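You operate a simulated robot arm through the tools that you are given. There is no shell and no other tool. Be economical: measure what you need, move in short steps, check, and stop when the job is done.

Carry out the task below with a simulated two-armed robot. There is one attempt and no reset: what you move stays moved.

JOB
Clear saddle two and bring the empty chain hook over it.
Fine: carry the blue crate to the rigging table in both hands first; then hoist key on, travel until the hoist meter says two, key off. Hands off the hook while it runs.

It is judged by the outcome, as a careful person would: the job done as asked, and still so three seconds after it is handed in. It fails if anything else is knocked over, pushed out of place, dropped, spilled or broken.

ROBOT AND FRAMES
Two 7-joint arms with two-finger parallel grippers on one trunk, on a base that drives. Base frame: it is fixed to the floor where the robot stands at the start and does not move with it; the origin is under the middle of the robot, x ahead of it, y to its left, z up. Lengths are in m, angles in rad, forces in N, time in s.
The left shoulder is at the start at [0.05, 0.165, 0.93], the right one opposite. With the tool pointing down near the work surface each hand reaches from about 0.1 to 0.68 m from the robot's upright axis, wherever it stands, measured 20 degrees to its own side. Places, roughly: top of the rigging table [0.5, -1.1, 0.8]; hoist key [0.8, -1.3, 1.2]. Payload 3.91 kg a hand.
The tool frame of a hand sits at the grasp point between the pads (the TCP): z along the fingers, y along the line on which they close. The tips reach 0.03 m beyond it. Largest opening 0.11 m; finger width 0.02, thickness 0.01; the body of the gripper, 0.048 by 0.112 m, starts 0.055 m behind the TCP.
Orientation is that of the tool frame in the base frame, as [roll, pitch, yaw] about the fixed x, y, z axes, in that order (R = Rz(yaw) Ry(pitch) Rx(roll)). With the fingers straight down and closing along the base's y, the tool's x points along the base's -x, its y along +y and its z along -z.

CONTROLS
- The arms move only by the tool drive_tool. It takes "left_plan", "right_plan" or both (then of equal length, played together; a hand with none holds still); each is a list of rows, each an object of numbers (a shift or turn left out is 0, a gripper value left out holds the last): "tx", "ty", "tz": the shift along the tool's x, y, z in units of 250 mm (1.0 is 250 mm); "wx", "wy", "wz": the turn, a rotation vector about the tool's x, y, z in units of 120 degrees (1.0 is 120 degrees); "hand": the opening, from 0 (shut) to 1 (fully open). In form: [{"tx": .., "ty": .., "tz": .., "wx": .., "wy": .., "wz": .., "hand": ..}, ...]. A call has 1 to 20 rows; each row is the pose to reach, as a shift and turn from the pose commanded when the call began, along the tool's axes at that moment. A call with a number of a shift or a turn outside -1 to 1 is refused whole. Rows are played at 5 a second. More than 0.05 m and 0.15 rad between two rows, or a gripper value outside its range, and nothing of the call is played. A pose out of reach is approached as far as the arm can. The call stops where the force on the tool passes 40 N (or 10 N more than at its start, if that is more) or the arm is blocked; 0.2 s more then pass. The fingers move at their own pace (about 0.045 m/s each) and stop on an object; they squeeze with about 39 N. The grip force told is the motor's: it shows also when the fingers shut on nothing. Time passes only in rows, and 0.2 s behind the last, so rows that repeat a pose let the fingers close. It gives the time, the measured TCP pose, the force on the tool (base axes), the opening and the grip force at its end, in the units of the frame above (readings bear some noise), and new pictures: "views" is both (left out), scene, wrist or none (wrist: the cameras of the hands that moved).
- Cameras (640 x 400 px; columns grow to the right, rows downward): "scene" is now at [0.1162, 0.0115, 1.0898]; the picture's right is [0.09, -1.00, 0.00], its down [-0.65, -0.06, -0.76] and it looks along [0.75, 0.07, -0.65] (base axes); focal length 281 px, centre (320, 200). "left" rides on the left gripper at [0.072, -0.017, -0.103] in its tool frame; the picture's right is [0.23, 0.97, 0.00], its down [-0.76, 0.18, -0.62] and it looks along [-0.61, 0.14, 0.78] (tool axes); focal length 222 px, centre (320, 200). "right" rides on the right gripper at [0.072, 0.017, -0.103] in its tool frame; the picture's right is [-0.23, 0.97, 0.00], its down [-0.76, -0.18, -0.62] and it looks along [-0.61, -0.14, 0.78] (tool axes); focal length 222 px, centre (320, 200).
- raise_lower(by): slides the trunk up (or, below 0, down) by that many m; the arms and the scene camera ride with it, the base frame stays. It gives what a move gives, with no picture.
- roll_base(legs): drives the robot by 1 to 6 legs, each [ahead, left, turn to the left] in m, m and rad, along the robot's own axes; the way and the turn of a leg run together, so that a leg with both is an arc; at most 1.5 m and 3.142 rad a leg. The arms and the cameras ride along, it lands a little off, and it stops where it bumps. It gives what a move gives, and a new picture of the scene camera.
- head_to(pan, tilt): turns the head with the scene camera to pan (to the left, within 1.396 rad either way) and tilt (down, from -0.506 to 1.204), counted from straight ahead of the robot. It gives what a move gives, and a new picture of the scene camera.
- point_at(camera, pixels): there is no depth. For up to 12 entries [column, row, z] of the newest picture of that camera ("zoom" is the newest enlarged one), the place [x, y] in the base frame at which the ray of that pixel passes the height z, good to about 0.002 m. It takes no simulated time.
- close_up(camera, box): a new picture of the part [left, top, right, bottom] of that camera's present view, enlarged. It takes no simulated time.
- finish_job(): hands the job in; it is judged then, once.

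Keep the steps short. Do not move on a guess: measure, check each grasp and each placing, and mend mistakes. In all there are 80 turns and 170 pictures (those below and enlarged ones count). Leave the grippers open and the arms clear of the work at the hand-in unless told otherwise, and finish with a single line.

The tools are called after ">>>" as name(argument=value, ...) on one line, values as JSON. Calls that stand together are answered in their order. drive_tool: Moves the arms, as the interface text tells. Its arguments: {"type":"object","properties":{"left_plan":{"type":"array"},"right_plan":{"type":"array"},"views":{"type":"string","enum":["both","scene","wrist","none"]}},"required":[]} The other tools are called the same way: raise_lower (by) slides the trunk up or down; roll_base (legs) drives the base; head_to (pan, tilt) turns the head that bears the scene camera; point_at (camera, pixels) gives the place at which the rays of pixels pass given heights; close_up (camera, box) takes an enlarged picture of a part of a camera's view; finish_job () hands the job in.

At the start:

```text
t: 0.0
left_position: [0.5049, 0.1799, 0.8461]
left_tcp_rot: [3.14, 0.001, -3.14]
left_ft_force: [-0.2, 0.1, 0.3]
left_grip_width: 0.11
left_grasp_force: 0.1
right_position: [0.485, -0.204, 0.7874]
right_tcp_rot: [3.141, 0.0, -3.141]
right_ft_force: [0.3, -0.4, 0.0]
right_grip_width: 0.1102
right_grasp_force: 0.0
trunk travel left (down, up): [-0.15, 0.353]
robot x, y, heading: [-0.0016, 0.0017, 0.005]
head pan, tilt: [0.087, 0.712]
```

scene: 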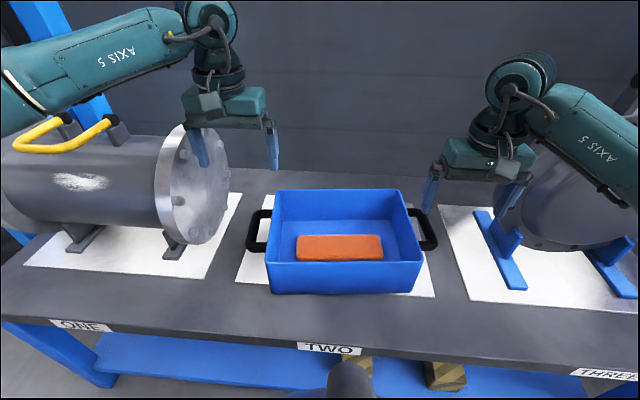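
right: 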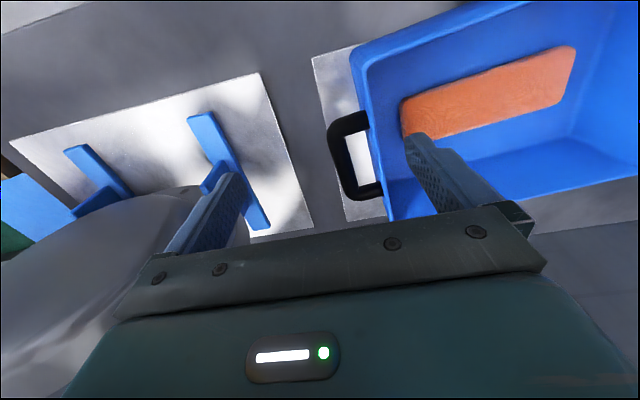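
left: 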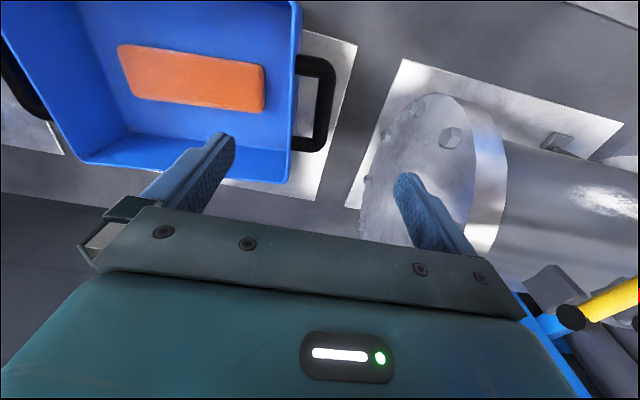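

I see the blue crate with two black side handles on plate TWO, with a brick inside. First I look up and to the right for the hoist, meter and rigging table.

>>> head_to(pan=-1.0, tilt=0.2)

>>> head_to(pan=0.0, tilt=-0.2)

```text
t: 1.3
left_position: [0.5038, 0.1804, 0.8459]
left_tcp_rot: [3.141, 0.001, -3.14]
left_ft_force: [0.8, 0.4, -0.1]
left_grip_width: 0.1099
left_grasp_force: 0.1
right_position: [0.4844, -0.2029, 0.787]
right_tcp_rot: [-3.14, 0.0, -3.142]
right_ft_force: [-1.3, 0.2, -0.7]
right_grip_width: 0.1099
right_grasp_force: 0.1
trunk travel left (down, up): [-0.15, 0.353]
robot x, y, heading: [-0.003, -0.0006, -0.001]
head pan, tilt: [-1.0, 0.201]
```

scene: 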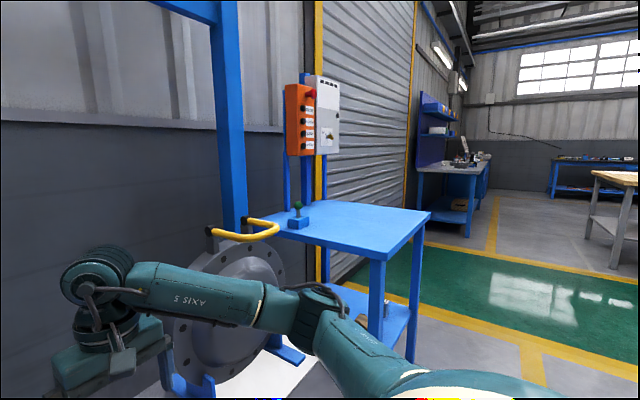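

```text
t: 2.6
left_position: [0.5038, 0.1805, 0.8449]
left_tcp_rot: [3.14, 0.0, -3.14]
left_ft_force: [-0.7, 0.1, -0.5]
left_grip_width: 0.11
left_grasp_force: 0.0
right_position: [0.4846, -0.203, 0.787]
right_tcp_rot: [3.142, -0.002, 3.141]
right_ft_force: [0.2, 0.4, 0.2]
right_grip_width: 0.1103
right_grasp_force: 0.1
trunk travel left (down, up): [-0.15, 0.353]
robot x, y, heading: [0.0002, -0.0023, 0.002]
head pan, tilt: [0.0, -0.201]
```

scene: 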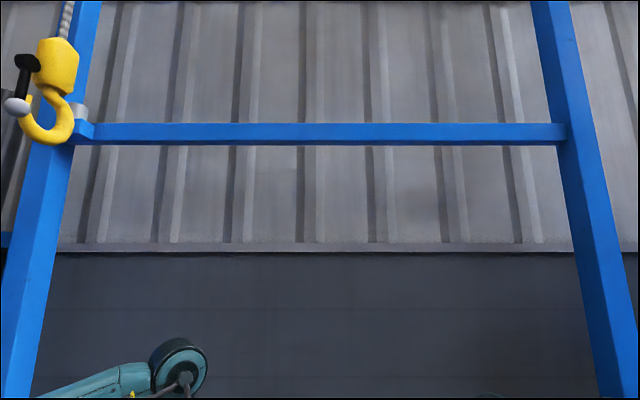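

The hook hangs at the upper left, near ONE, with something black and silver near it. The orange panel stands at the right. I turn to look at the hook more fully, then the panel.

>>> head_to(pan=0.7, tilt=-0.3)

>>> close_up(camera="scene", box=[300, 0, 620, 200])

>>> head_to(pan=-1.1, tilt=0.1)

>>> close_up(camera="scene", box=[280, 40, 440, 140])

```text
t: 3.7
left_position: [0.5042, 0.1801, 0.8457]
left_tcp_rot: [-3.14, 0.0, -3.14]
left_ft_force: [-0.4, 0.1, -0.6]
left_grip_width: 0.1099
left_grasp_force: 0.0
right_position: [0.4845, -0.2024, 0.7862]
right_tcp_rot: [-3.141, 0.001, 3.141]
right_ft_force: [1.0, -0.5, 0.0]
right_grip_width: 0.1099
right_grasp_force: 0.1
trunk travel left (down, up): [-0.15, 0.353]
robot x, y, heading: [0.0002, -0.0009, 0.002]
head pan, tilt: [0.7, -0.3]
```

scene: 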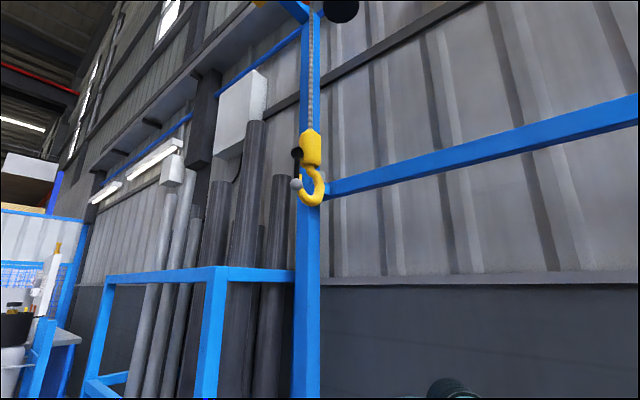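

```text
2.00 times, centred on (460, 100) of scene
```

zoom: 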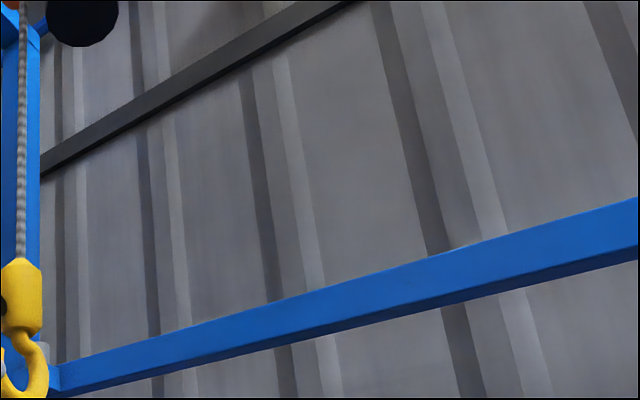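

```text
t: 5.5
left_position: [0.5043, 0.1812, 0.8457]
left_tcp_rot: [3.141, -0.001, -3.14]
left_ft_force: [0.0, -0.1, 0.2]
left_grip_width: 0.1101
left_grasp_force: 0.2
right_position: [0.4845, -0.2046, 0.7864]
right_tcp_rot: [3.141, -0.001, 3.141]
right_ft_force: [0.1, -0.1, 1.0]
right_grip_width: 0.1097
right_grasp_force: 0.1
trunk travel left (down, up): [-0.15, 0.353]
robot x, y, heading: [-0.001, -0.0002, 0.003]
head pan, tilt: [-1.1, 0.099]
```

scene: 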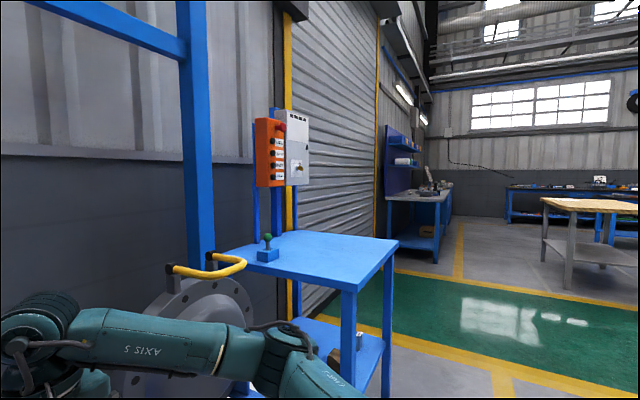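

```text
4.00 times, centred on (360, 90) of scene
```

zoom: 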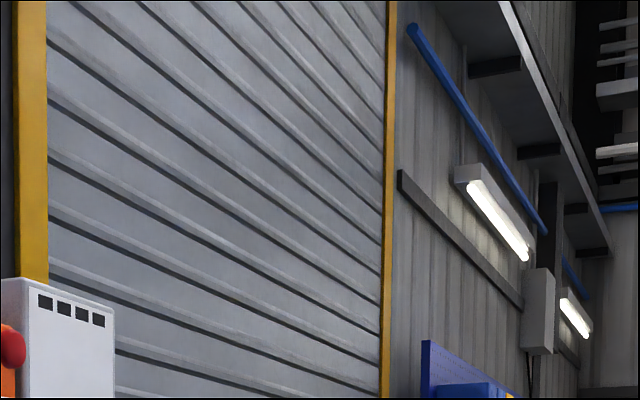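

>>> close_up(camera="scene", box=[230, 100, 350, 275])

>>> head_to(pan=0.7, tilt=-0.3)

>>> close_up(camera="scene", box=[270, 110, 366, 220])

```text
2.29 times, centred on (290, 188) of scene
```

zoom: 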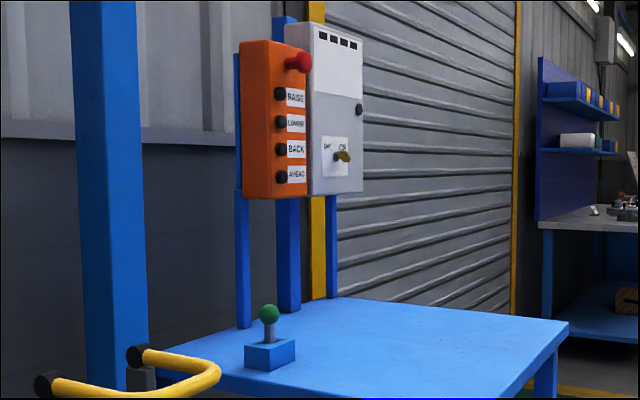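

```text
t: 7.3
left_position: [0.5039, 0.1804, 0.8465]
left_tcp_rot: [3.141, -0.001, -3.14]
left_ft_force: [-0.6, 0.0, 0.4]
left_grip_width: 0.1103
left_grasp_force: 0.0
right_position: [0.4849, -0.2027, 0.7876]
right_tcp_rot: [-3.141, 0.0, 3.14]
right_ft_force: [0.5, -0.5, -0.4]
right_grip_width: 0.1102
right_grasp_force: 0.1
trunk travel left (down, up): [-0.15, 0.353]
robot x, y, heading: [0.0019, 0.0016, 0.005]
head pan, tilt: [0.7, -0.3]
```

scene: 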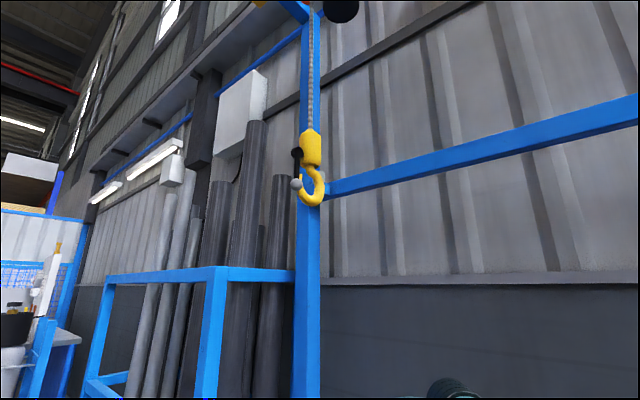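

```text
3.64 times, centred on (318, 165) of scene
```

zoom: 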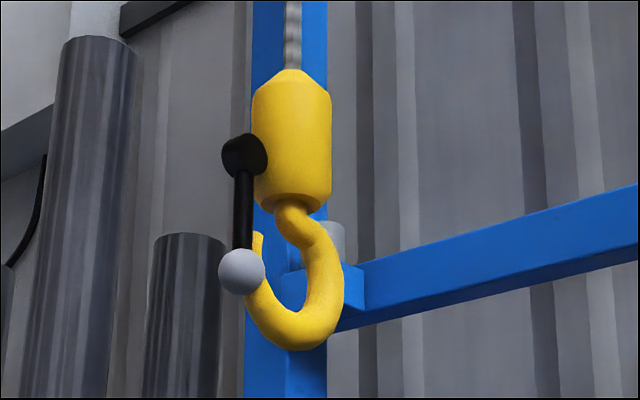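

I saw the pendant (RAISE, LOWER, BACK, AHEAD, red stop), a grey key box and a green-knobbed lever on the rigging table. I look for the beam and meter above.

>>> head_to(pan=0.4, tilt=-0.506)

>>> head_to(pan=-0.6, tilt=-0.45)

>>> head_to(pan=0.9, tilt=0.5)

```text
t: 8.1
left_position: [0.5031, 0.1799, 0.8463]
left_tcp_rot: [-3.141, 0.0, -3.14]
left_ft_force: [-0.5, -0.4, -0.4]
left_grip_width: 0.1097
left_grasp_force: 0.1
right_position: [0.4847, -0.203, 0.7882]
right_tcp_rot: [-3.14, -0.001, 3.14]
right_ft_force: [0.5, -0.9, 0.6]
right_grip_width: 0.1102
right_grasp_force: 0.0
trunk travel left (down, up): [-0.15, 0.353]
robot x, y, heading: [0.0007, -0.002, 0.001]
head pan, tilt: [0.4, -0.499]
```

scene: 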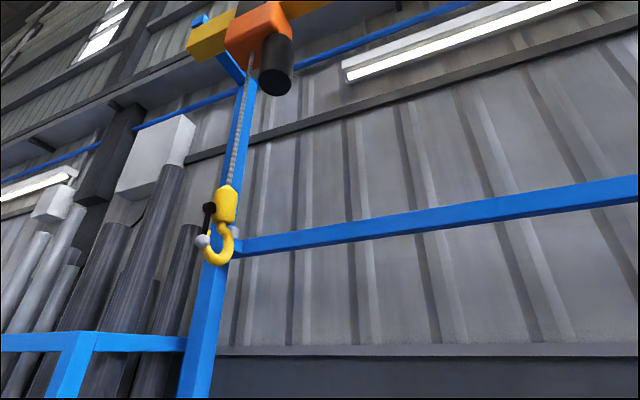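

```text
t: 9.3
left_position: [0.5032, 0.181, 0.8446]
left_tcp_rot: [3.141, -0.001, -3.139]
left_ft_force: [0.7, -0.4, 0.5]
left_grip_width: 0.11
left_grasp_force: 0.2
right_position: [0.4836, -0.2042, 0.7867]
right_tcp_rot: [3.141, 0.001, 3.141]
right_ft_force: [0.0, 0.6, -1.0]
right_grip_width: 0.1101
right_grasp_force: 0.1
trunk travel left (down, up): [-0.15, 0.353]
robot x, y, heading: [0.0032, 0.0016, -0.001]
head pan, tilt: [-0.6, -0.45]
```

scene: 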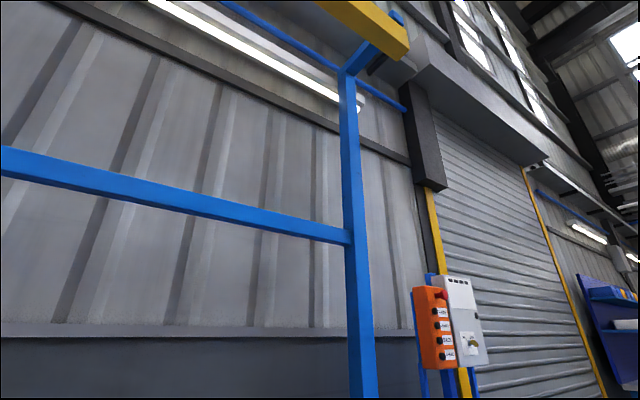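

```text
t: 10.9
left_position: [0.5041, 0.1798, 0.8453]
left_tcp_rot: [3.141, 0.0, -3.139]
left_ft_force: [-0.4, 0.0, 0.2]
left_grip_width: 0.1103
left_grasp_force: 0.1
right_position: [0.4843, -0.2029, 0.7875]
right_tcp_rot: [3.141, 0.002, 3.14]
right_ft_force: [0.3, 1.3, 0.0]
right_grip_width: 0.1102
right_grasp_force: 0.1
trunk travel left (down, up): [-0.15, 0.353]
robot x, y, heading: [-0.0036, 0.0023, -0.0]
head pan, tilt: [0.901, 0.499]
```

scene: 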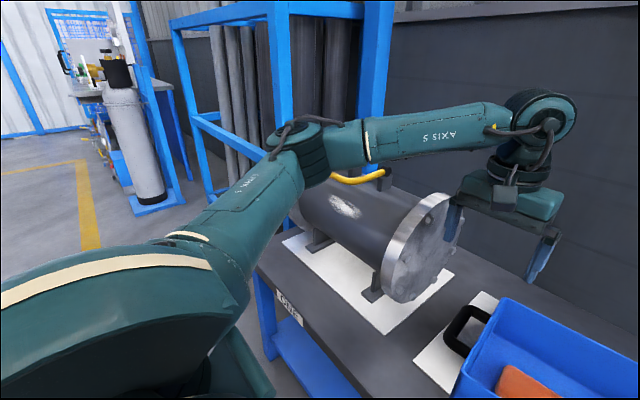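

Beam, trolley and hook are clear. Now back to the crate to measure it.

>>> head_to(pan=0.0, tilt=0.75)

>>> close_up(camera="scene", box=[200, 150, 440, 300])

>>> close_up(camera="right", box=[280, 0, 600, 200])

>>> close_up(camera="left", box=[60, 0, 380, 200])

```text
t: 12.1
left_position: [0.5041, 0.1811, 0.8449]
left_tcp_rot: [-3.14, 0.001, -3.139]
left_ft_force: [-1.2, 0.6, 0.5]
left_grip_width: 0.1097
left_grasp_force: 0.0
right_position: [0.4846, -0.2032, 0.7864]
right_tcp_rot: [3.142, -0.001, 3.14]
right_ft_force: [0.2, -0.2, 0.3]
right_grip_width: 0.1099
right_grasp_force: 0.0
trunk travel left (down, up): [-0.15, 0.353]
robot x, y, heading: [0.0026, 0.0033, -0.001]
head pan, tilt: [0.0, 0.75]
```

scene: 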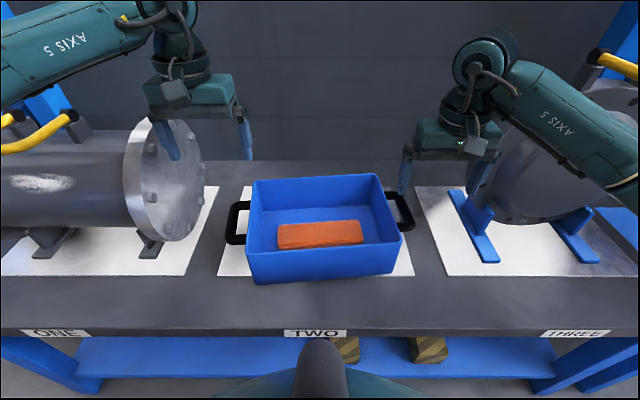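

```text
2.67 times, centred on (320, 225) of scene
```

zoom: 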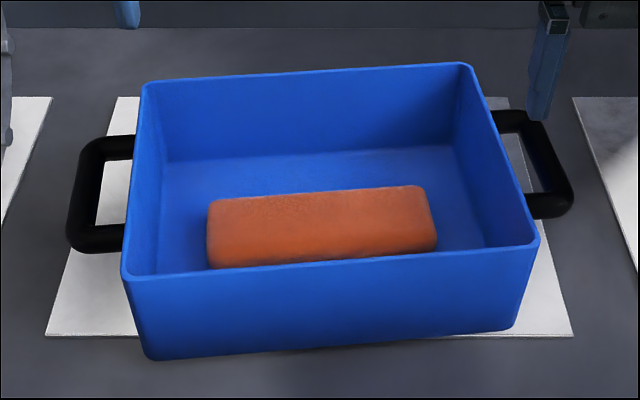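

```text
2.00 times, centred on (440, 100) of right
```

zoom: 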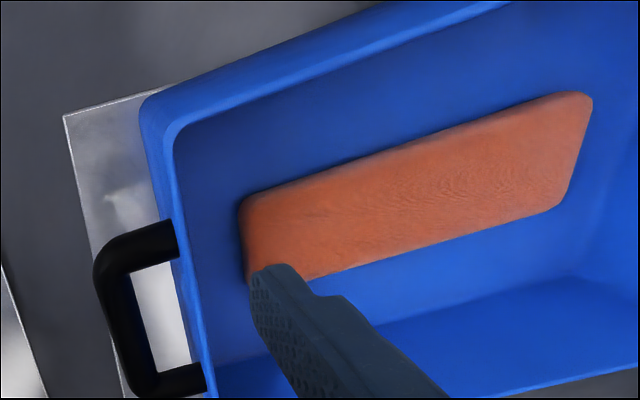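

```text
2.00 times, centred on (220, 100) of left
```

zoom: 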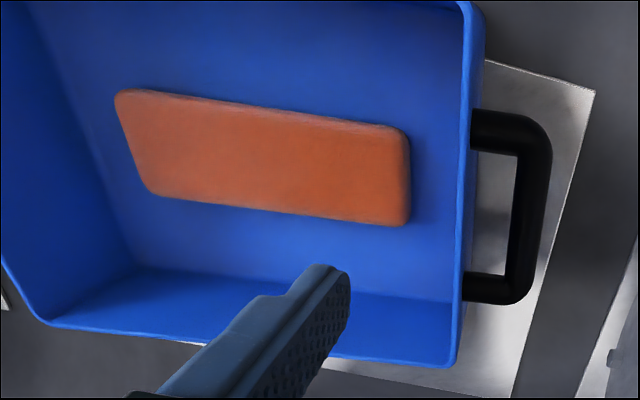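

I triangulate the handle bars and rim from the scene and wrist pictures at several heights.

>>> point_at(camera="scene", pixels=[[232, 223, 0.6], [232, 223, 0.65], [232, 223, 0.7], [404.4, 211.9, 0.6], [404.4, 211.9, 0.65], [404.4, 211.9, 0.7], [254, 181.5, 0.65], [254, 181.5, 0.7], [375, 174.5, 0.65], [375, 174.5, 0.7], [248, 253, 0.65], [248, 253, 0.7]])

>>> point_at(camera="left", pixels=[[323.5, 107.5, 0.6], [323.5, 107.5, 0.65], [323.5, 107.5, 0.7], [294, 3, 0.65], [294, 3, 0.7], [286, 180, 0.65], [286, 180, 0.7]])

>>> point_at(camera="right", pixels=[[340, 157, 0.6], [340, 157, 0.65], [340, 157, 0.7], [357, 53, 0.65], [357, 53, 0.7]])

>>> point_at(camera="scene", pixels=[[401, 240, 0.65], [401, 240, 0.7], [249, 187, 0.65], [231, 201, 0.62], [227, 244, 0.62], [394, 192, 0.62], [412, 229, 0.62], [242, 200, 0.62], [320, 332, 0.556]])

```text
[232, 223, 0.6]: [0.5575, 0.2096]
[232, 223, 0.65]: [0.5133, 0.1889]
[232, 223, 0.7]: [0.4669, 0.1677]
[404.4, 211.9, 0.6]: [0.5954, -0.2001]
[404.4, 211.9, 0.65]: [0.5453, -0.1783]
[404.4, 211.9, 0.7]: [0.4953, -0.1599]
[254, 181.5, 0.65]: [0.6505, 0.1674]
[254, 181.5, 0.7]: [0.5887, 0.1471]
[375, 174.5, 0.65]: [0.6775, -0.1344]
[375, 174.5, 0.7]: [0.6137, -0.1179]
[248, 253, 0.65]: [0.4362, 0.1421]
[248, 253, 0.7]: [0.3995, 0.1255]
```

```text
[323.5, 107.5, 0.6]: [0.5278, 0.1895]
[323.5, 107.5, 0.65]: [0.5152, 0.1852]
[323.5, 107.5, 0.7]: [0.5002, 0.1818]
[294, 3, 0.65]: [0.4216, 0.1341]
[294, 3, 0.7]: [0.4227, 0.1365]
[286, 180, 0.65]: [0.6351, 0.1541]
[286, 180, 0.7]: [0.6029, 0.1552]
```

```text
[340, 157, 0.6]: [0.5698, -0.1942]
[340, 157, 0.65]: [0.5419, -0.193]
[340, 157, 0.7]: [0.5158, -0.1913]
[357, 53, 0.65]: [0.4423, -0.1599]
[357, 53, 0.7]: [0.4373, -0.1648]
```

```text
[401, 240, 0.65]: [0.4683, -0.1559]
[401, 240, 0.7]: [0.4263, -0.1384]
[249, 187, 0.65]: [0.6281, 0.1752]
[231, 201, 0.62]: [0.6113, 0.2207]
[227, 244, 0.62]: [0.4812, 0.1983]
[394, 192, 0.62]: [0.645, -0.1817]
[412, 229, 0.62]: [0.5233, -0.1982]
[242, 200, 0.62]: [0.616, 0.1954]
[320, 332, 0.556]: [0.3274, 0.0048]
```

Left bar is near (0.515, 0.187), right near (0.55, -0.18), z about 0.65, rim 0.672, crate yawed about +0.104. Before lowering, I check the clearance to the neighbouring flanges and the table geometry.

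>>> point_at(camera="scene", pixels=[[175, 241, 0.58], [203, 190, 0.65], [203, 190, 0.7], [470, 205, 0.65], [470, 205, 0.7], [500, 262, 0.556], [448, 192, 0.6]])

>>> drive_tool(left_plan=[{"tx": -0.01, "ty": 0.007, "tz": 0.1, "wz": -0.0497, "hand": 0.41}, {"tx": -0.03, "ty": 0.02, "tz": 0.2, "wz": -0.0497, "hand": 0.41}, {"tx": -0.044, "ty": 0.028, "tz": 0.34, "wz": -0.0497, "hand": 0.41}, {"tx": -0.044, "ty": 0.028, "tz": 0.34, "wz": -0.0497, "hand": 0.41}], right_plan=[{"tx": -0.1, "ty": 0.02, "tz": 0.0, "wz": -0.0497, "hand": 0.41}, {"tx": -0.2, "ty": 0.05, "tz": 0.05, "wz": -0.0497, "hand": 0.41}, {"tx": -0.262, "ty": 0.088, "tz": 0.1, "wz": -0.0497, "hand": 0.41}, {"tx": -0.262, "ty": 0.088, "tz": 0.1, "wz": -0.0497, "hand": 0.41}])

```text
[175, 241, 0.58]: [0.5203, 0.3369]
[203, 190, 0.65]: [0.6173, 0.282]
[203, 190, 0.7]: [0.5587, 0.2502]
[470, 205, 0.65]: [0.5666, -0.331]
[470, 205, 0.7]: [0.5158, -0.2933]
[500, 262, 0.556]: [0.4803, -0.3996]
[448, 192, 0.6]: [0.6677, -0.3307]
```

```text
t: 13.1
left_position: [0.5155, 0.1886, 0.7606]
left_tcp_rot: [-3.14, 0.001, -3.035]
left_ft_force: [-0.8, -0.4, 0.1]
left_grip_width: 0.0452
left_grasp_force: 0.1
right_position: [0.552, -0.181, 0.7607]
right_tcp_rot: [-3.141, 0.0, -3.037]
right_ft_force: [0.8, -0.3, 0.5]
right_grip_width: 0.0449
right_grasp_force: 0.1
trunk travel left (down, up): [-0.15, 0.353]
robot x, y, heading: [0.0017, 0.0014, -0.005]
head pan, tilt: [0.0, 0.75]
```

scene: 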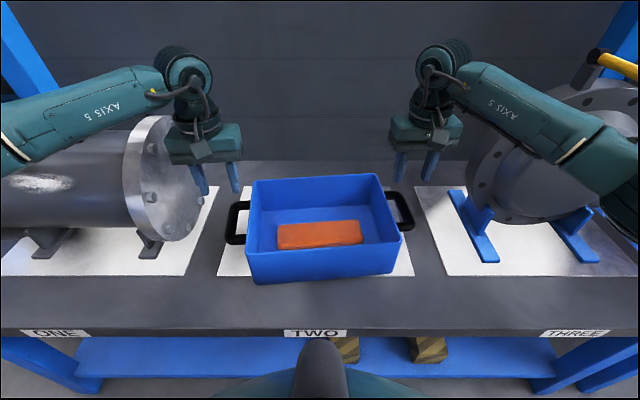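
right: 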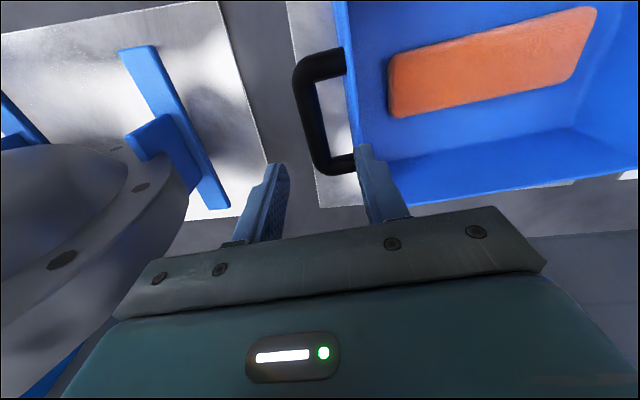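
left: 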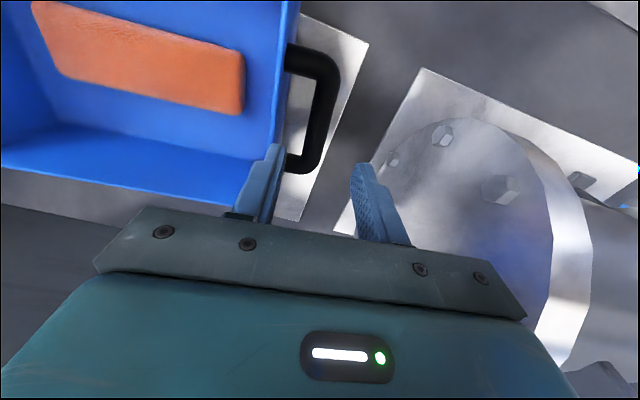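

Hovering. I measure the bars from these closer wrist views.

>>> point_at(camera="right", pixels=[[311, 110, 0.62], [311, 110, 0.65], [298, 110, 0.65], [324, 110, 0.65], [308, 70, 0.65], [320, 165, 0.65], [352, 110, 0.672]])

>>> point_at(camera="left", pixels=[[320, 115, 0.62], [320, 115, 0.65], [308, 115, 0.65], [333, 115, 0.65], [327, 65, 0.65], [305, 165, 0.65], [282, 115, 0.672]])

>>> point_at(camera="scene", pixels=[[232, 223, 0.63], [232, 223, 0.64], [404.9, 211.9, 0.63], [404.9, 211.9, 0.64]])

```text
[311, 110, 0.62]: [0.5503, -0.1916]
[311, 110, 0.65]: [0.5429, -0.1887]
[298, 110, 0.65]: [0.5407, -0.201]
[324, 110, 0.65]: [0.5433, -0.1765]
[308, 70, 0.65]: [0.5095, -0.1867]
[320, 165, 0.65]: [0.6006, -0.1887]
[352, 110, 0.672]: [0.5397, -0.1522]
```

```text
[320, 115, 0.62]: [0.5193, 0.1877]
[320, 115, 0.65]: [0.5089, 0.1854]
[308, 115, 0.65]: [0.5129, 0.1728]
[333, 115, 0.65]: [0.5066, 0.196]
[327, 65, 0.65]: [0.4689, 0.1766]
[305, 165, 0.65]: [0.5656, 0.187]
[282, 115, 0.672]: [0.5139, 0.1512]
```

```text
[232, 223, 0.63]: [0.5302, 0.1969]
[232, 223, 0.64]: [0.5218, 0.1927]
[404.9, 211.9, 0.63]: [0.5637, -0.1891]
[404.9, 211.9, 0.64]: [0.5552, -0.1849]
```

Bars: left y≈0.187, right y≈-0.188, 24 mm thick, ~25 mm gap to the wall. I narrow the opening to ~38 mm, shift the right hand 7 mm outward and lower to just above the bars.

>>> drive_tool(left_plan=[{"tz": 0.1, "hand": 0.345}, {"tz": 0.2, "hand": 0.345}, {"tz": 0.27, "hand": 0.345}, {"tz": 0.27, "hand": 0.345}], right_plan=[{"ty": -0.028, "tz": 0.1, "hand": 0.345}, {"ty": -0.028, "tz": 0.2, "hand": 0.345}, {"ty": -0.028, "tz": 0.27, "hand": 0.345}, {"ty": -0.028, "tz": 0.27, "hand": 0.345}])

>>> close_up(camera="left", box=[220, 60, 420, 260])

>>> close_up(camera="right", box=[220, 60, 420, 260])

>>> close_up(camera="scene", box=[160, 120, 480, 320])

```text
t: 14.1
left_position: [0.5144, 0.187, 0.6936]
left_tcp_rot: [3.14, 0.002, -3.037]
left_ft_force: [0.4, 0.3, -0.2]
left_grip_width: 0.038
left_grasp_force: 0.0
right_position: [0.55, -0.1886, 0.6943]
right_tcp_rot: [3.141, -0.001, -3.038]
right_ft_force: [-0.3, 0.5, 0.5]
right_grip_width: 0.0378
right_grasp_force: 0.1
trunk travel left (down, up): [-0.15, 0.353]
robot x, y, heading: [-0.0009, -0.0022, -0.002]
head pan, tilt: [0.0, 0.75]
```

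scene: 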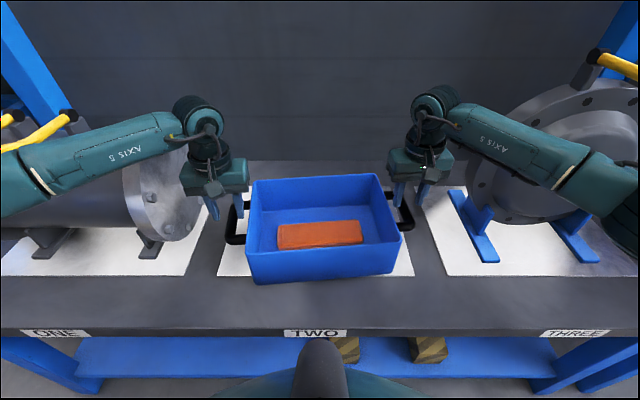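
right: 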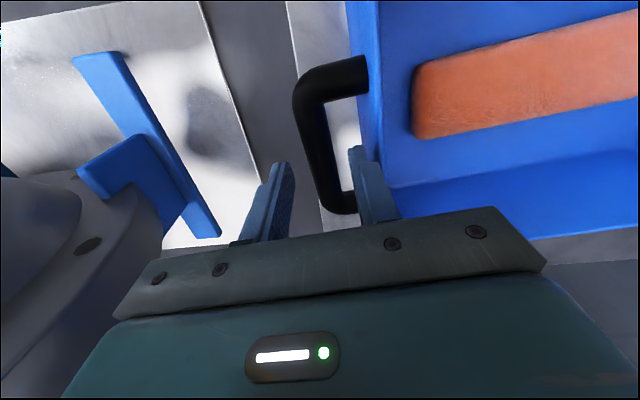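
left: 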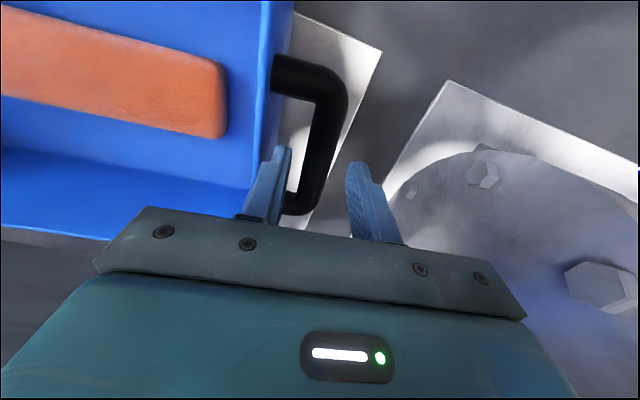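

```text
2.00 times, centred on (320, 160) of left
```

zoom: 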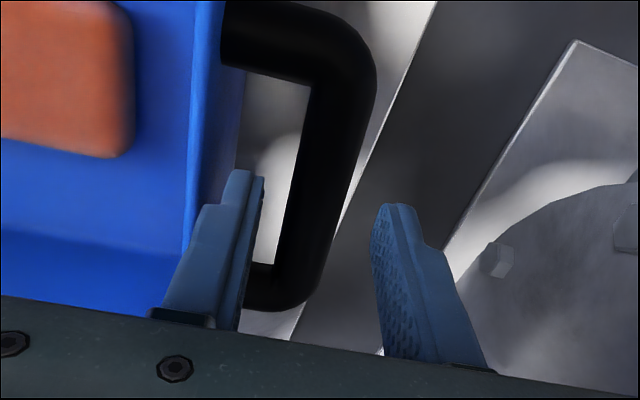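

```text
2.00 times, centred on (320, 160) of right
```

zoom: 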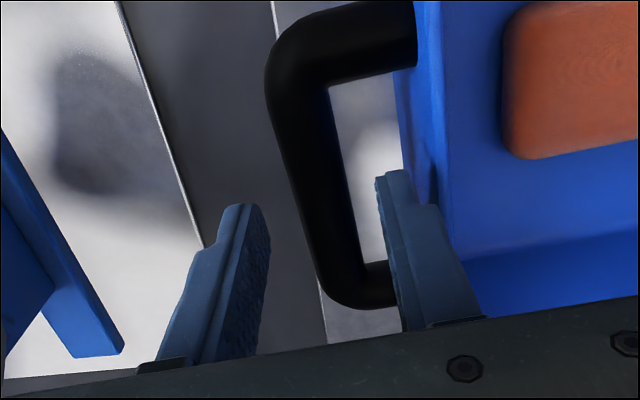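

```text
2.00 times, centred on (320, 220) of scene
```

zoom: 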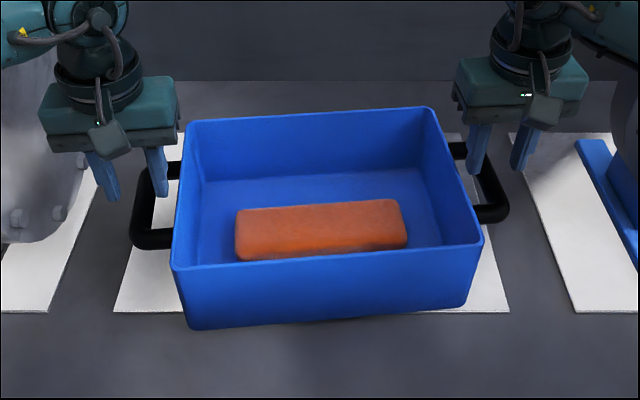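

I check bar positions once more from this near view.

>>> point_at(camera="left", pixels=[[323, 135, 0.64], [312, 135, 0.64], [335, 135, 0.64], [260, 135, 0.672], [345, 90, 0.64], [318, 200, 0.64]])

>>> point_at(camera="right", pixels=[[316, 140, 0.64], [304, 140, 0.64], [328, 140, 0.64], [379, 140, 0.672], [298, 95, 0.64], [328, 200, 0.64]])

```text
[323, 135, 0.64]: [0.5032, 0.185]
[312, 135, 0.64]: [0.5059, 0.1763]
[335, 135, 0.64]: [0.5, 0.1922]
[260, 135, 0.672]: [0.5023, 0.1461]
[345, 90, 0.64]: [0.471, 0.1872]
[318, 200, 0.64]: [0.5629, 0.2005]
```

```text
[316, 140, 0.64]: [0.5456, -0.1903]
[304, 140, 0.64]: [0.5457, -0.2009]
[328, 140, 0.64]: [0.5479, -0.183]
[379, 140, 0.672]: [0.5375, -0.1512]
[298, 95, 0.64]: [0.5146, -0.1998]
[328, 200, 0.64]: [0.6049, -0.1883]
```

Aligned within 2 mm. I lower to the bars (z≈0.64).

>>> drive_tool(left_plan=[{"tz": 0.07}, {"tz": 0.14}, {"tz": 0.21}, {"tz": 0.21}], right_plan=[{"tz": 0.07, "ty": -0.008}, {"tz": 0.14, "ty": -0.008}, {"tz": 0.21, "ty": -0.008}, {"tz": 0.21, "ty": -0.008}])

>>> close_up(camera="scene", box=[160, 120, 480, 320])

```text
t: 15.1
left_position: [0.5139, 0.1874, 0.64]
left_tcp_rot: [-3.141, -0.001, -3.035]
left_ft_force: [-0.1, 0.4, -0.6]
left_grip_width: 0.0379
left_grasp_force: 0.1
right_position: [0.5508, -0.1912, 0.6415]
right_tcp_rot: [3.141, 0.0, -3.036]
right_ft_force: [0.0, 0.3, 0.3]
right_grip_width: 0.0379
right_grasp_force: 0.0
trunk travel left (down, up): [-0.15, 0.353]
robot x, y, heading: [-0.0008, 0.0004, -0.001]
head pan, tilt: [0.0, 0.75]
```

scene: 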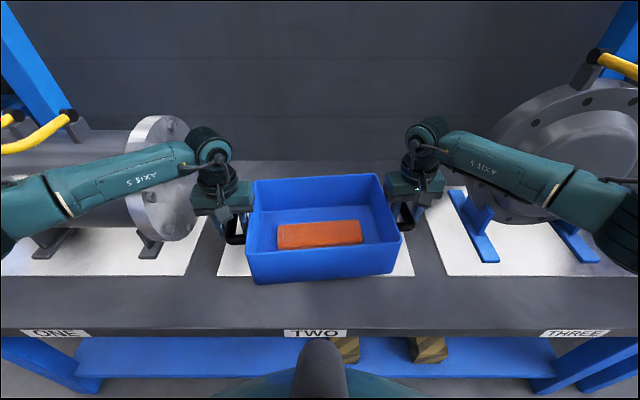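
right: 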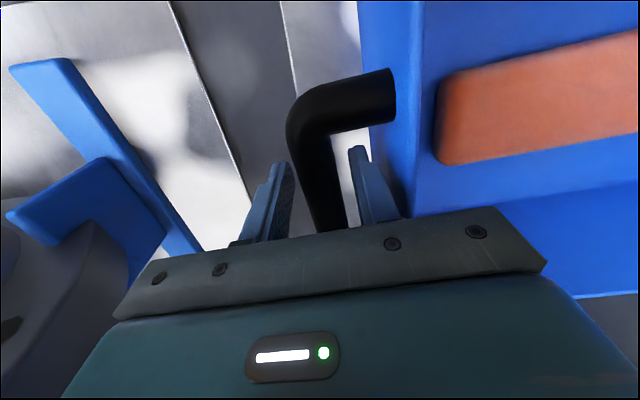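
left: 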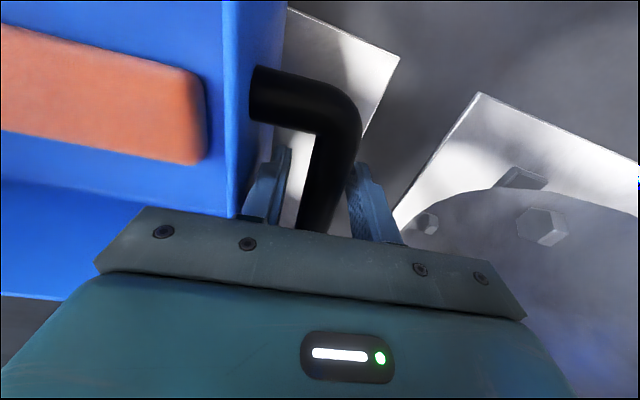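

```text
2.00 times, centred on (320, 220) of scene
```

zoom: 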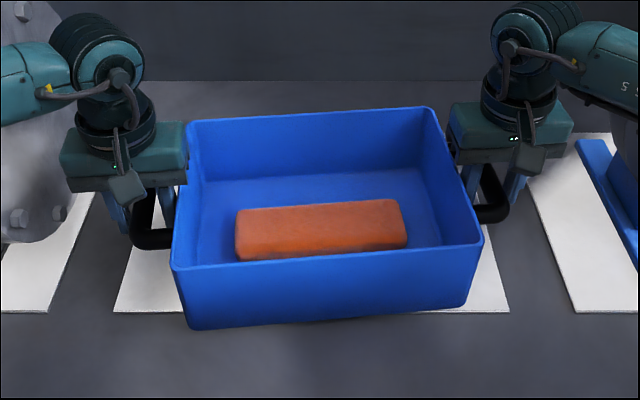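

The bars lie between the fingers on both sides. Closing both hands.

>>> drive_tool(left_plan=[{"hand": 0.0}, {"hand": 0.0}, {"hand": 0.0}, {"hand": 0.0}, {"hand": 0.0}], right_plan=[{"hand": 0.0}, {"hand": 0.0}, {"hand": 0.0}, {"hand": 0.0}, {"hand": 0.0}], views="none")

>>> raise_lower(by=0.03)

>>> close_up(camera="scene", box=[160, 120, 480, 320])

```text
t: 16.3
left_position: [0.5151, 0.1876, 0.6377]
left_tcp_rot: [3.14, 0.001, -3.038]
left_ft_force: [-1.6, 6.5, -0.2]
left_grip_width: 0.0216
left_grasp_force: 39.1
right_position: [0.552, -0.1913, 0.6425]
right_tcp_rot: [-3.141, -0.001, -3.039]
right_ft_force: [2.5, -2.4, 0.3]
right_grip_width: 0.0218
right_grasp_force: 39.1
trunk travel left (down, up): [-0.15, 0.353]
robot x, y, heading: [-0.0021, -0.0002, -0.003]
head pan, tilt: [0.0, 0.75]
```

```text
t: 17.1
left_position: [0.5161, 0.1867, 0.6684]
left_tcp_rot: [-3.141, 0.0, -3.037]
left_ft_force: [-3.0, 6.0, -4.6]
left_grip_width: 0.0218
left_grasp_force: 38.7
right_position: [0.5517, -0.1907, 0.6712]
right_tcp_rot: [-3.14, -0.001, -3.039]
right_ft_force: [3.0, -4.7, -4.9]
right_grip_width: 0.0218
right_grasp_force: 38.2
trunk travel left (down, up): [-0.18, 0.323]
robot x, y, heading: [-0.0008, 0.0023, 0.003]
head pan, tilt: [0.0, 0.75]
```

```text
2.00 times, centred on (320, 220) of scene
```

zoom: 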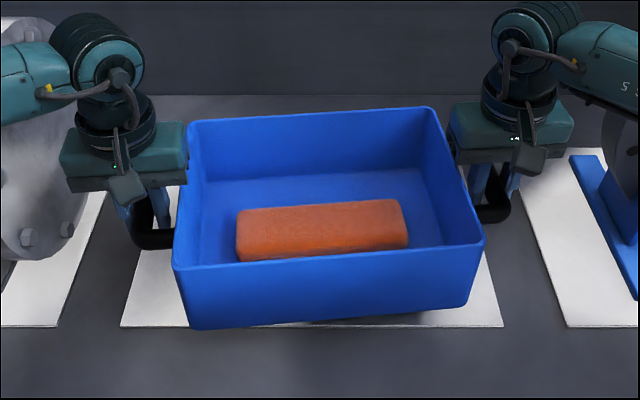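

Crate is held level by both (about 1 kg). I raise more in stages, checking the arms against the yellow handle on THREE.

>>> raise_lower(by=0.12)

>>> raise_lower(by=0.17)

>>> roll_base(legs=[[-0.3, 0, 0]])

```text
t: 18.6
left_position: [0.5155, 0.1872, 0.7878]
left_tcp_rot: [3.139, -0.001, -3.036]
left_ft_force: [-2.8, 8.8, -5.4]
left_grip_width: 0.0219
left_grasp_force: 39.3
right_position: [0.5509, -0.191, 0.7918]
right_tcp_rot: [3.141, -0.001, -3.039]
right_ft_force: [3.4, -8.3, -4.4]
right_grip_width: 0.0218
right_grasp_force: 38.0
trunk travel left (down, up): [-0.3, 0.203]
robot x, y, heading: [0.0019, 0.0031, 0.001]
head pan, tilt: [0.0, 0.75]
```

```text
t: 20.5
left_position: [0.5163, 0.1876, 0.9589]
left_tcp_rot: [3.14, -0.001, -3.035]
left_ft_force: [-3.6, 11.5, -5.9]
left_grip_width: 0.0222
left_grasp_force: 39.5
right_position: [0.5512, -0.1914, 0.9623]
right_tcp_rot: [-3.141, -0.001, -3.038]
right_ft_force: [3.3, -11.2, -5.2]
right_grip_width: 0.022
right_grasp_force: 39.0
trunk travel left (down, up): [-0.47, 0.033]
robot x, y, heading: [-0.0008, 0.0003, -0.003]
head pan, tilt: [0.0, 0.75]
```

```text
t: 22.5
left_position: [0.2188, 0.1861, 0.9588]
left_tcp_rot: [3.141, 0.001, -3.036]
left_ft_force: [-5.2, 13.7, -5.7]
left_grip_width: 0.022
left_grasp_force: 39.1
right_position: [0.2544, -0.1915, 0.9608]
right_tcp_rot: [-3.141, 0.001, -3.04]
right_ft_force: [3.4, -13.1, -4.6]
right_grip_width: 0.0217
right_grasp_force: 39.2
trunk travel left (down, up): [-0.47, 0.033]
robot x, y, heading: [-0.2975, 0.0009, -0.006]
head pan, tilt: [0.0, 0.75]
```

scene: 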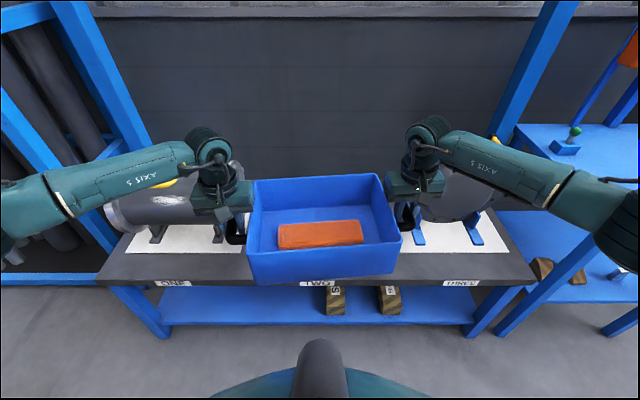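

Carrying well; the hands press inward against each other with 13 N, so I ease each outward 2 mm, and look right at the table.

>>> drive_tool(left_plan=[{"ty": 0.008, "hand": 0}, {"ty": 0.008}], right_plan=[{"ty": -0.008, "hand": 0}, {"ty": -0.008}], views="none")

>>> head_to(pan=-0.9, tilt=0.4)

>>> close_up(camera="scene", box=[160, 0, 480, 200])

```text
t: 23.1
left_position: [0.2185, 0.1867, 0.9584]
left_tcp_rot: [-3.14, -0.002, -3.04]
left_ft_force: [-0.9, -13.3, -6.0]
left_grip_width: 0.0218
left_grasp_force: 39.5
right_position: [0.2554, -0.1921, 0.9615]
right_tcp_rot: [3.138, -0.002, -3.037]
right_ft_force: [0.5, 13.3, -4.8]
right_grip_width: 0.022
right_grasp_force: 39.3
trunk travel left (down, up): [-0.47, 0.033]
robot x, y, heading: [-0.2969, 0.0016, -0.003]
head pan, tilt: [0.0, 0.75]
```

```text
t: 24.3
left_position: [0.2196, 0.1874, 0.9595]
left_tcp_rot: [-3.141, -0.001, -3.041]
left_ft_force: [-0.1, -24.2, -5.1]
left_grip_width: 0.022
left_grasp_force: 38.9
right_position: [0.256, -0.1916, 0.962]
right_tcp_rot: [3.138, 0.001, -3.036]
right_ft_force: [0.0, 23.5, -5.5]
right_grip_width: 0.0218
right_grasp_force: 38.5
trunk travel left (down, up): [-0.47, 0.033]
robot x, y, heading: [-0.2941, 0.0002, -0.001]
head pan, tilt: [-0.901, 0.4]
```

scene: 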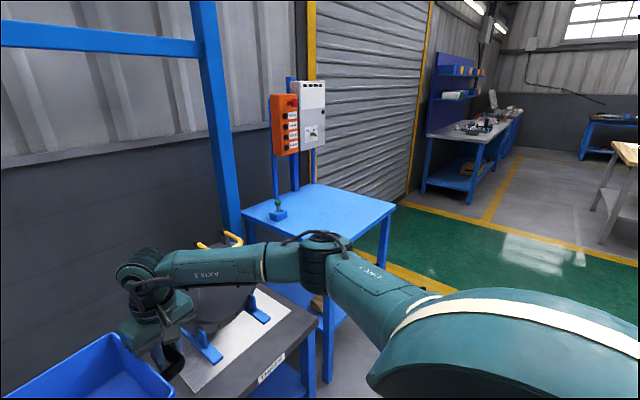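

```text
2.00 times, centred on (320, 100) of scene
```

zoom: 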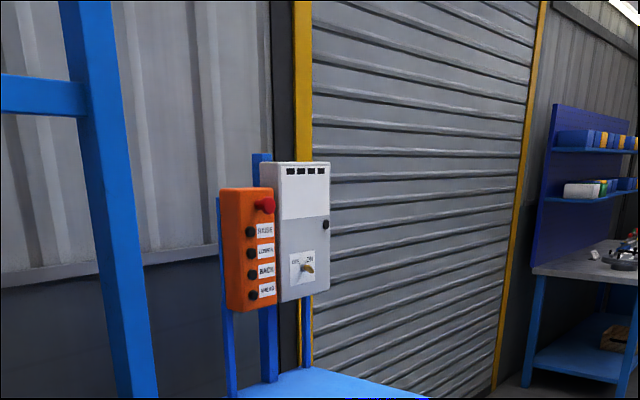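

That was too much (now 24 N pulling). I take back half of it.

>>> drive_tool(left_plan=[{"ty": -0.0045, "hand": 0}, {"ty": -0.0045}], right_plan=[{"ty": 0.0045, "hand": 0}, {"ty": 0.0045}], views="none")

>>> point_at(camera="scene", pixels=[[325, 235, 0.8], [397, 207, 0.8], [314, 183, 0.8], [243, 208, 0.8], [278, 219, 0.8], [278, 204, 0.88], [285, 214, 0.8], [228, 238, 0.9], [240, 240, 0.9], [316, 315, 0.556]])

```text
t: 24.9
left_position: [0.2199, 0.1882, 0.9583]
left_tcp_rot: [-3.141, -0.001, -3.04]
left_ft_force: [-2.3, -19.1, -5.9]
left_grip_width: 0.022
left_grasp_force: 38.7
right_position: [0.2553, -0.1924, 0.9609]
right_tcp_rot: [-3.14, 0.0, -3.038]
right_ft_force: [1.2, 18.8, -5.9]
right_grip_width: 0.0221
right_grasp_force: 39.3
trunk travel left (down, up): [-0.47, 0.033]
robot x, y, heading: [-0.2975, -0.0009, -0.003]
head pan, tilt: [-0.901, 0.4]
```

```text
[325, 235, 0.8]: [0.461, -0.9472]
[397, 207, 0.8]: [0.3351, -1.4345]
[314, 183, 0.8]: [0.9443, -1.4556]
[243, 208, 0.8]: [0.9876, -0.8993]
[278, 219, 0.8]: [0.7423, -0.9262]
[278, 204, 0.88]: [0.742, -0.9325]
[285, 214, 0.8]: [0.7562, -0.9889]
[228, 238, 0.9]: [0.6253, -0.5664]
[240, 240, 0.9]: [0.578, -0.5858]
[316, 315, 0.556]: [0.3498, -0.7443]
```

Table spans about x 0.33–0.95, y −0.87…−1.45; lever at (0.74, −0.94). I aim for the crate at about (0.5, −1.15) and strafe right.

>>> roll_base(legs=[[0, -0.6, 0]])

```text
t: 28.3
left_position: [0.2195, -0.4141, 0.9589]
left_tcp_rot: [-3.142, -0.001, -3.037]
left_ft_force: [-0.8, -19.2, -5.6]
left_grip_width: 0.0219
left_grasp_force: 38.9
right_position: [0.2564, -0.7923, 0.96]
right_tcp_rot: [3.141, -0.002, -3.035]
right_ft_force: [1.4, 18.6, -5.6]
right_grip_width: 0.0219
right_grasp_force: 39.1
trunk travel left (down, up): [-0.47, 0.033]
robot x, y, heading: [-0.2969, -0.6044, -0.001]
head pan, tilt: [-0.901, 0.4]
```

scene: 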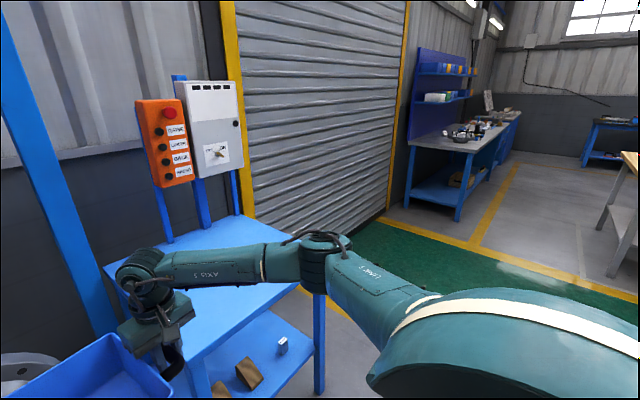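

>>> roll_base(legs=[[0, -0.55, 0]])

>>> head_to(pan=0.0, tilt=0.6)

```text
t: 31.5
left_position: [0.2205, -0.9589, 0.9583]
left_tcp_rot: [-3.14, -0.003, -3.033]
left_ft_force: [-3.1, -2.6, -5.6]
left_grip_width: 0.022
left_grasp_force: 38.8
right_position: [0.2576, -1.336, 0.9613]
right_tcp_rot: [3.14, -0.002, -3.031]
right_ft_force: [2.7, 1.1, -5.4]
right_grip_width: 0.0216
right_grasp_force: 39.2
trunk travel left (down, up): [-0.47, 0.033]
robot x, y, heading: [-0.2965, -1.1512, 0.009]
head pan, tilt: [-0.901, 0.4]
```

scene: 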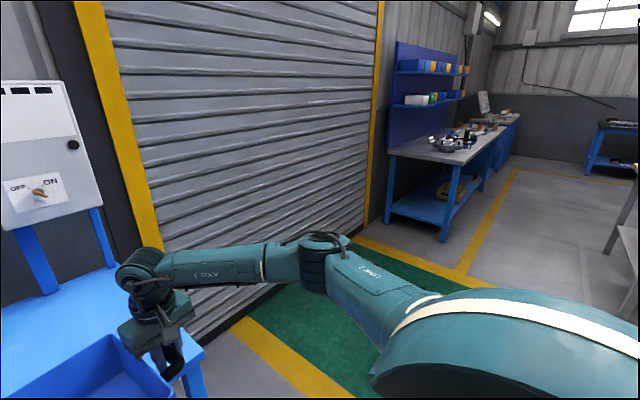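

```text
t: 32.7
left_position: [0.2205, -0.9578, 0.9591]
left_tcp_rot: [-3.141, -0.002, -3.035]
left_ft_force: [-1.8, -1.1, -4.8]
left_grip_width: 0.0215
left_grasp_force: 38.5
right_position: [0.259, -1.3362, 0.9625]
right_tcp_rot: [3.141, -0.001, -3.03]
right_ft_force: [2.6, 1.6, -5.6]
right_grip_width: 0.0219
right_grasp_force: 39.0
trunk travel left (down, up): [-0.47, 0.033]
robot x, y, heading: [-0.2913, -1.1495, 0.003]
head pan, tilt: [0.0, 0.6]
```

scene: 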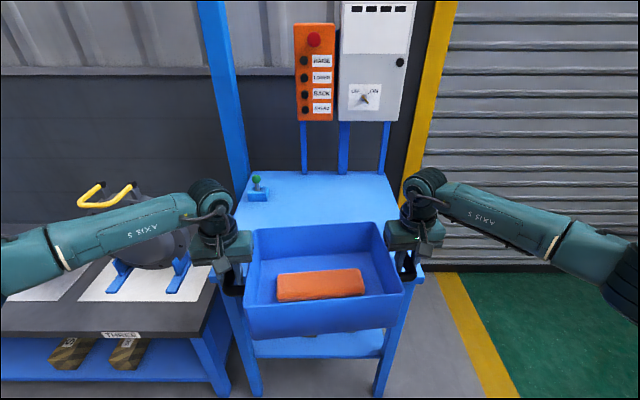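

Now facing the table squarely. I measure its edges from here.

>>> point_at(camera="scene", pixels=[[251, 172, 0.8], [375, 175, 0.8], [424, 282, 0.8], [213, 270, 0.8], [258, 198, 0.8], [257, 180, 0.88], [248, 200, 0.8], [270, 200, 0.8], [412, 250, 0.8], [440, 268, 0.0]])

>>> close_up(camera="scene", box=[200, 150, 440, 300])

>>> close_up(camera="scene", box=[260, 0, 440, 130])

```text
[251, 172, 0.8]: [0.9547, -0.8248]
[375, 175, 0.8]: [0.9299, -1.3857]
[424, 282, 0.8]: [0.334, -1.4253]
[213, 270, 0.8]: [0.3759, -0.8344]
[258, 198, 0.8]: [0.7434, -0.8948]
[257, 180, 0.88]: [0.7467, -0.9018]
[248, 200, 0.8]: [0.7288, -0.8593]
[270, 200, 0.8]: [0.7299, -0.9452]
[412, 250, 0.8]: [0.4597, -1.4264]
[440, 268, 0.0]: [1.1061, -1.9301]
```

```text
2.67 times, centred on (320, 225) of scene
```

zoom: 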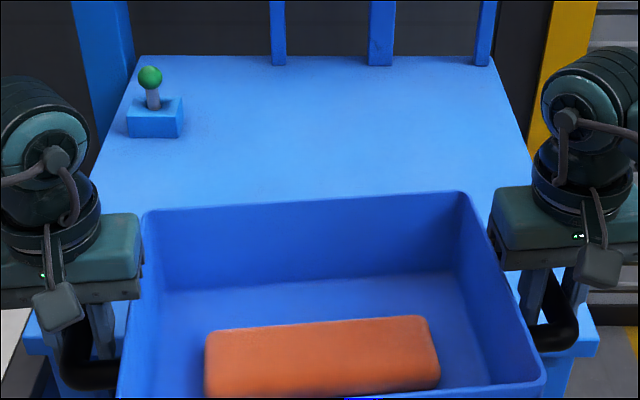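

```text
3.08 times, centred on (350, 65) of scene
```

zoom: 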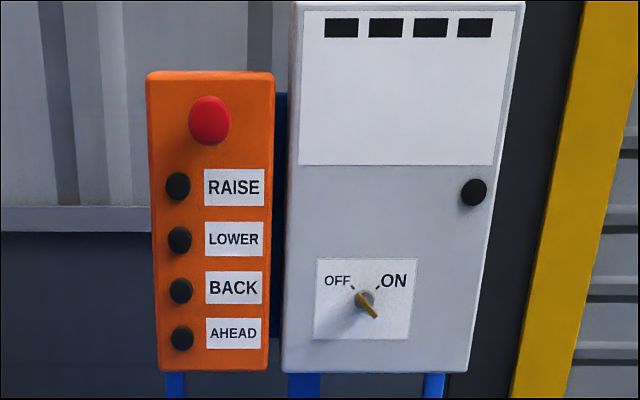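

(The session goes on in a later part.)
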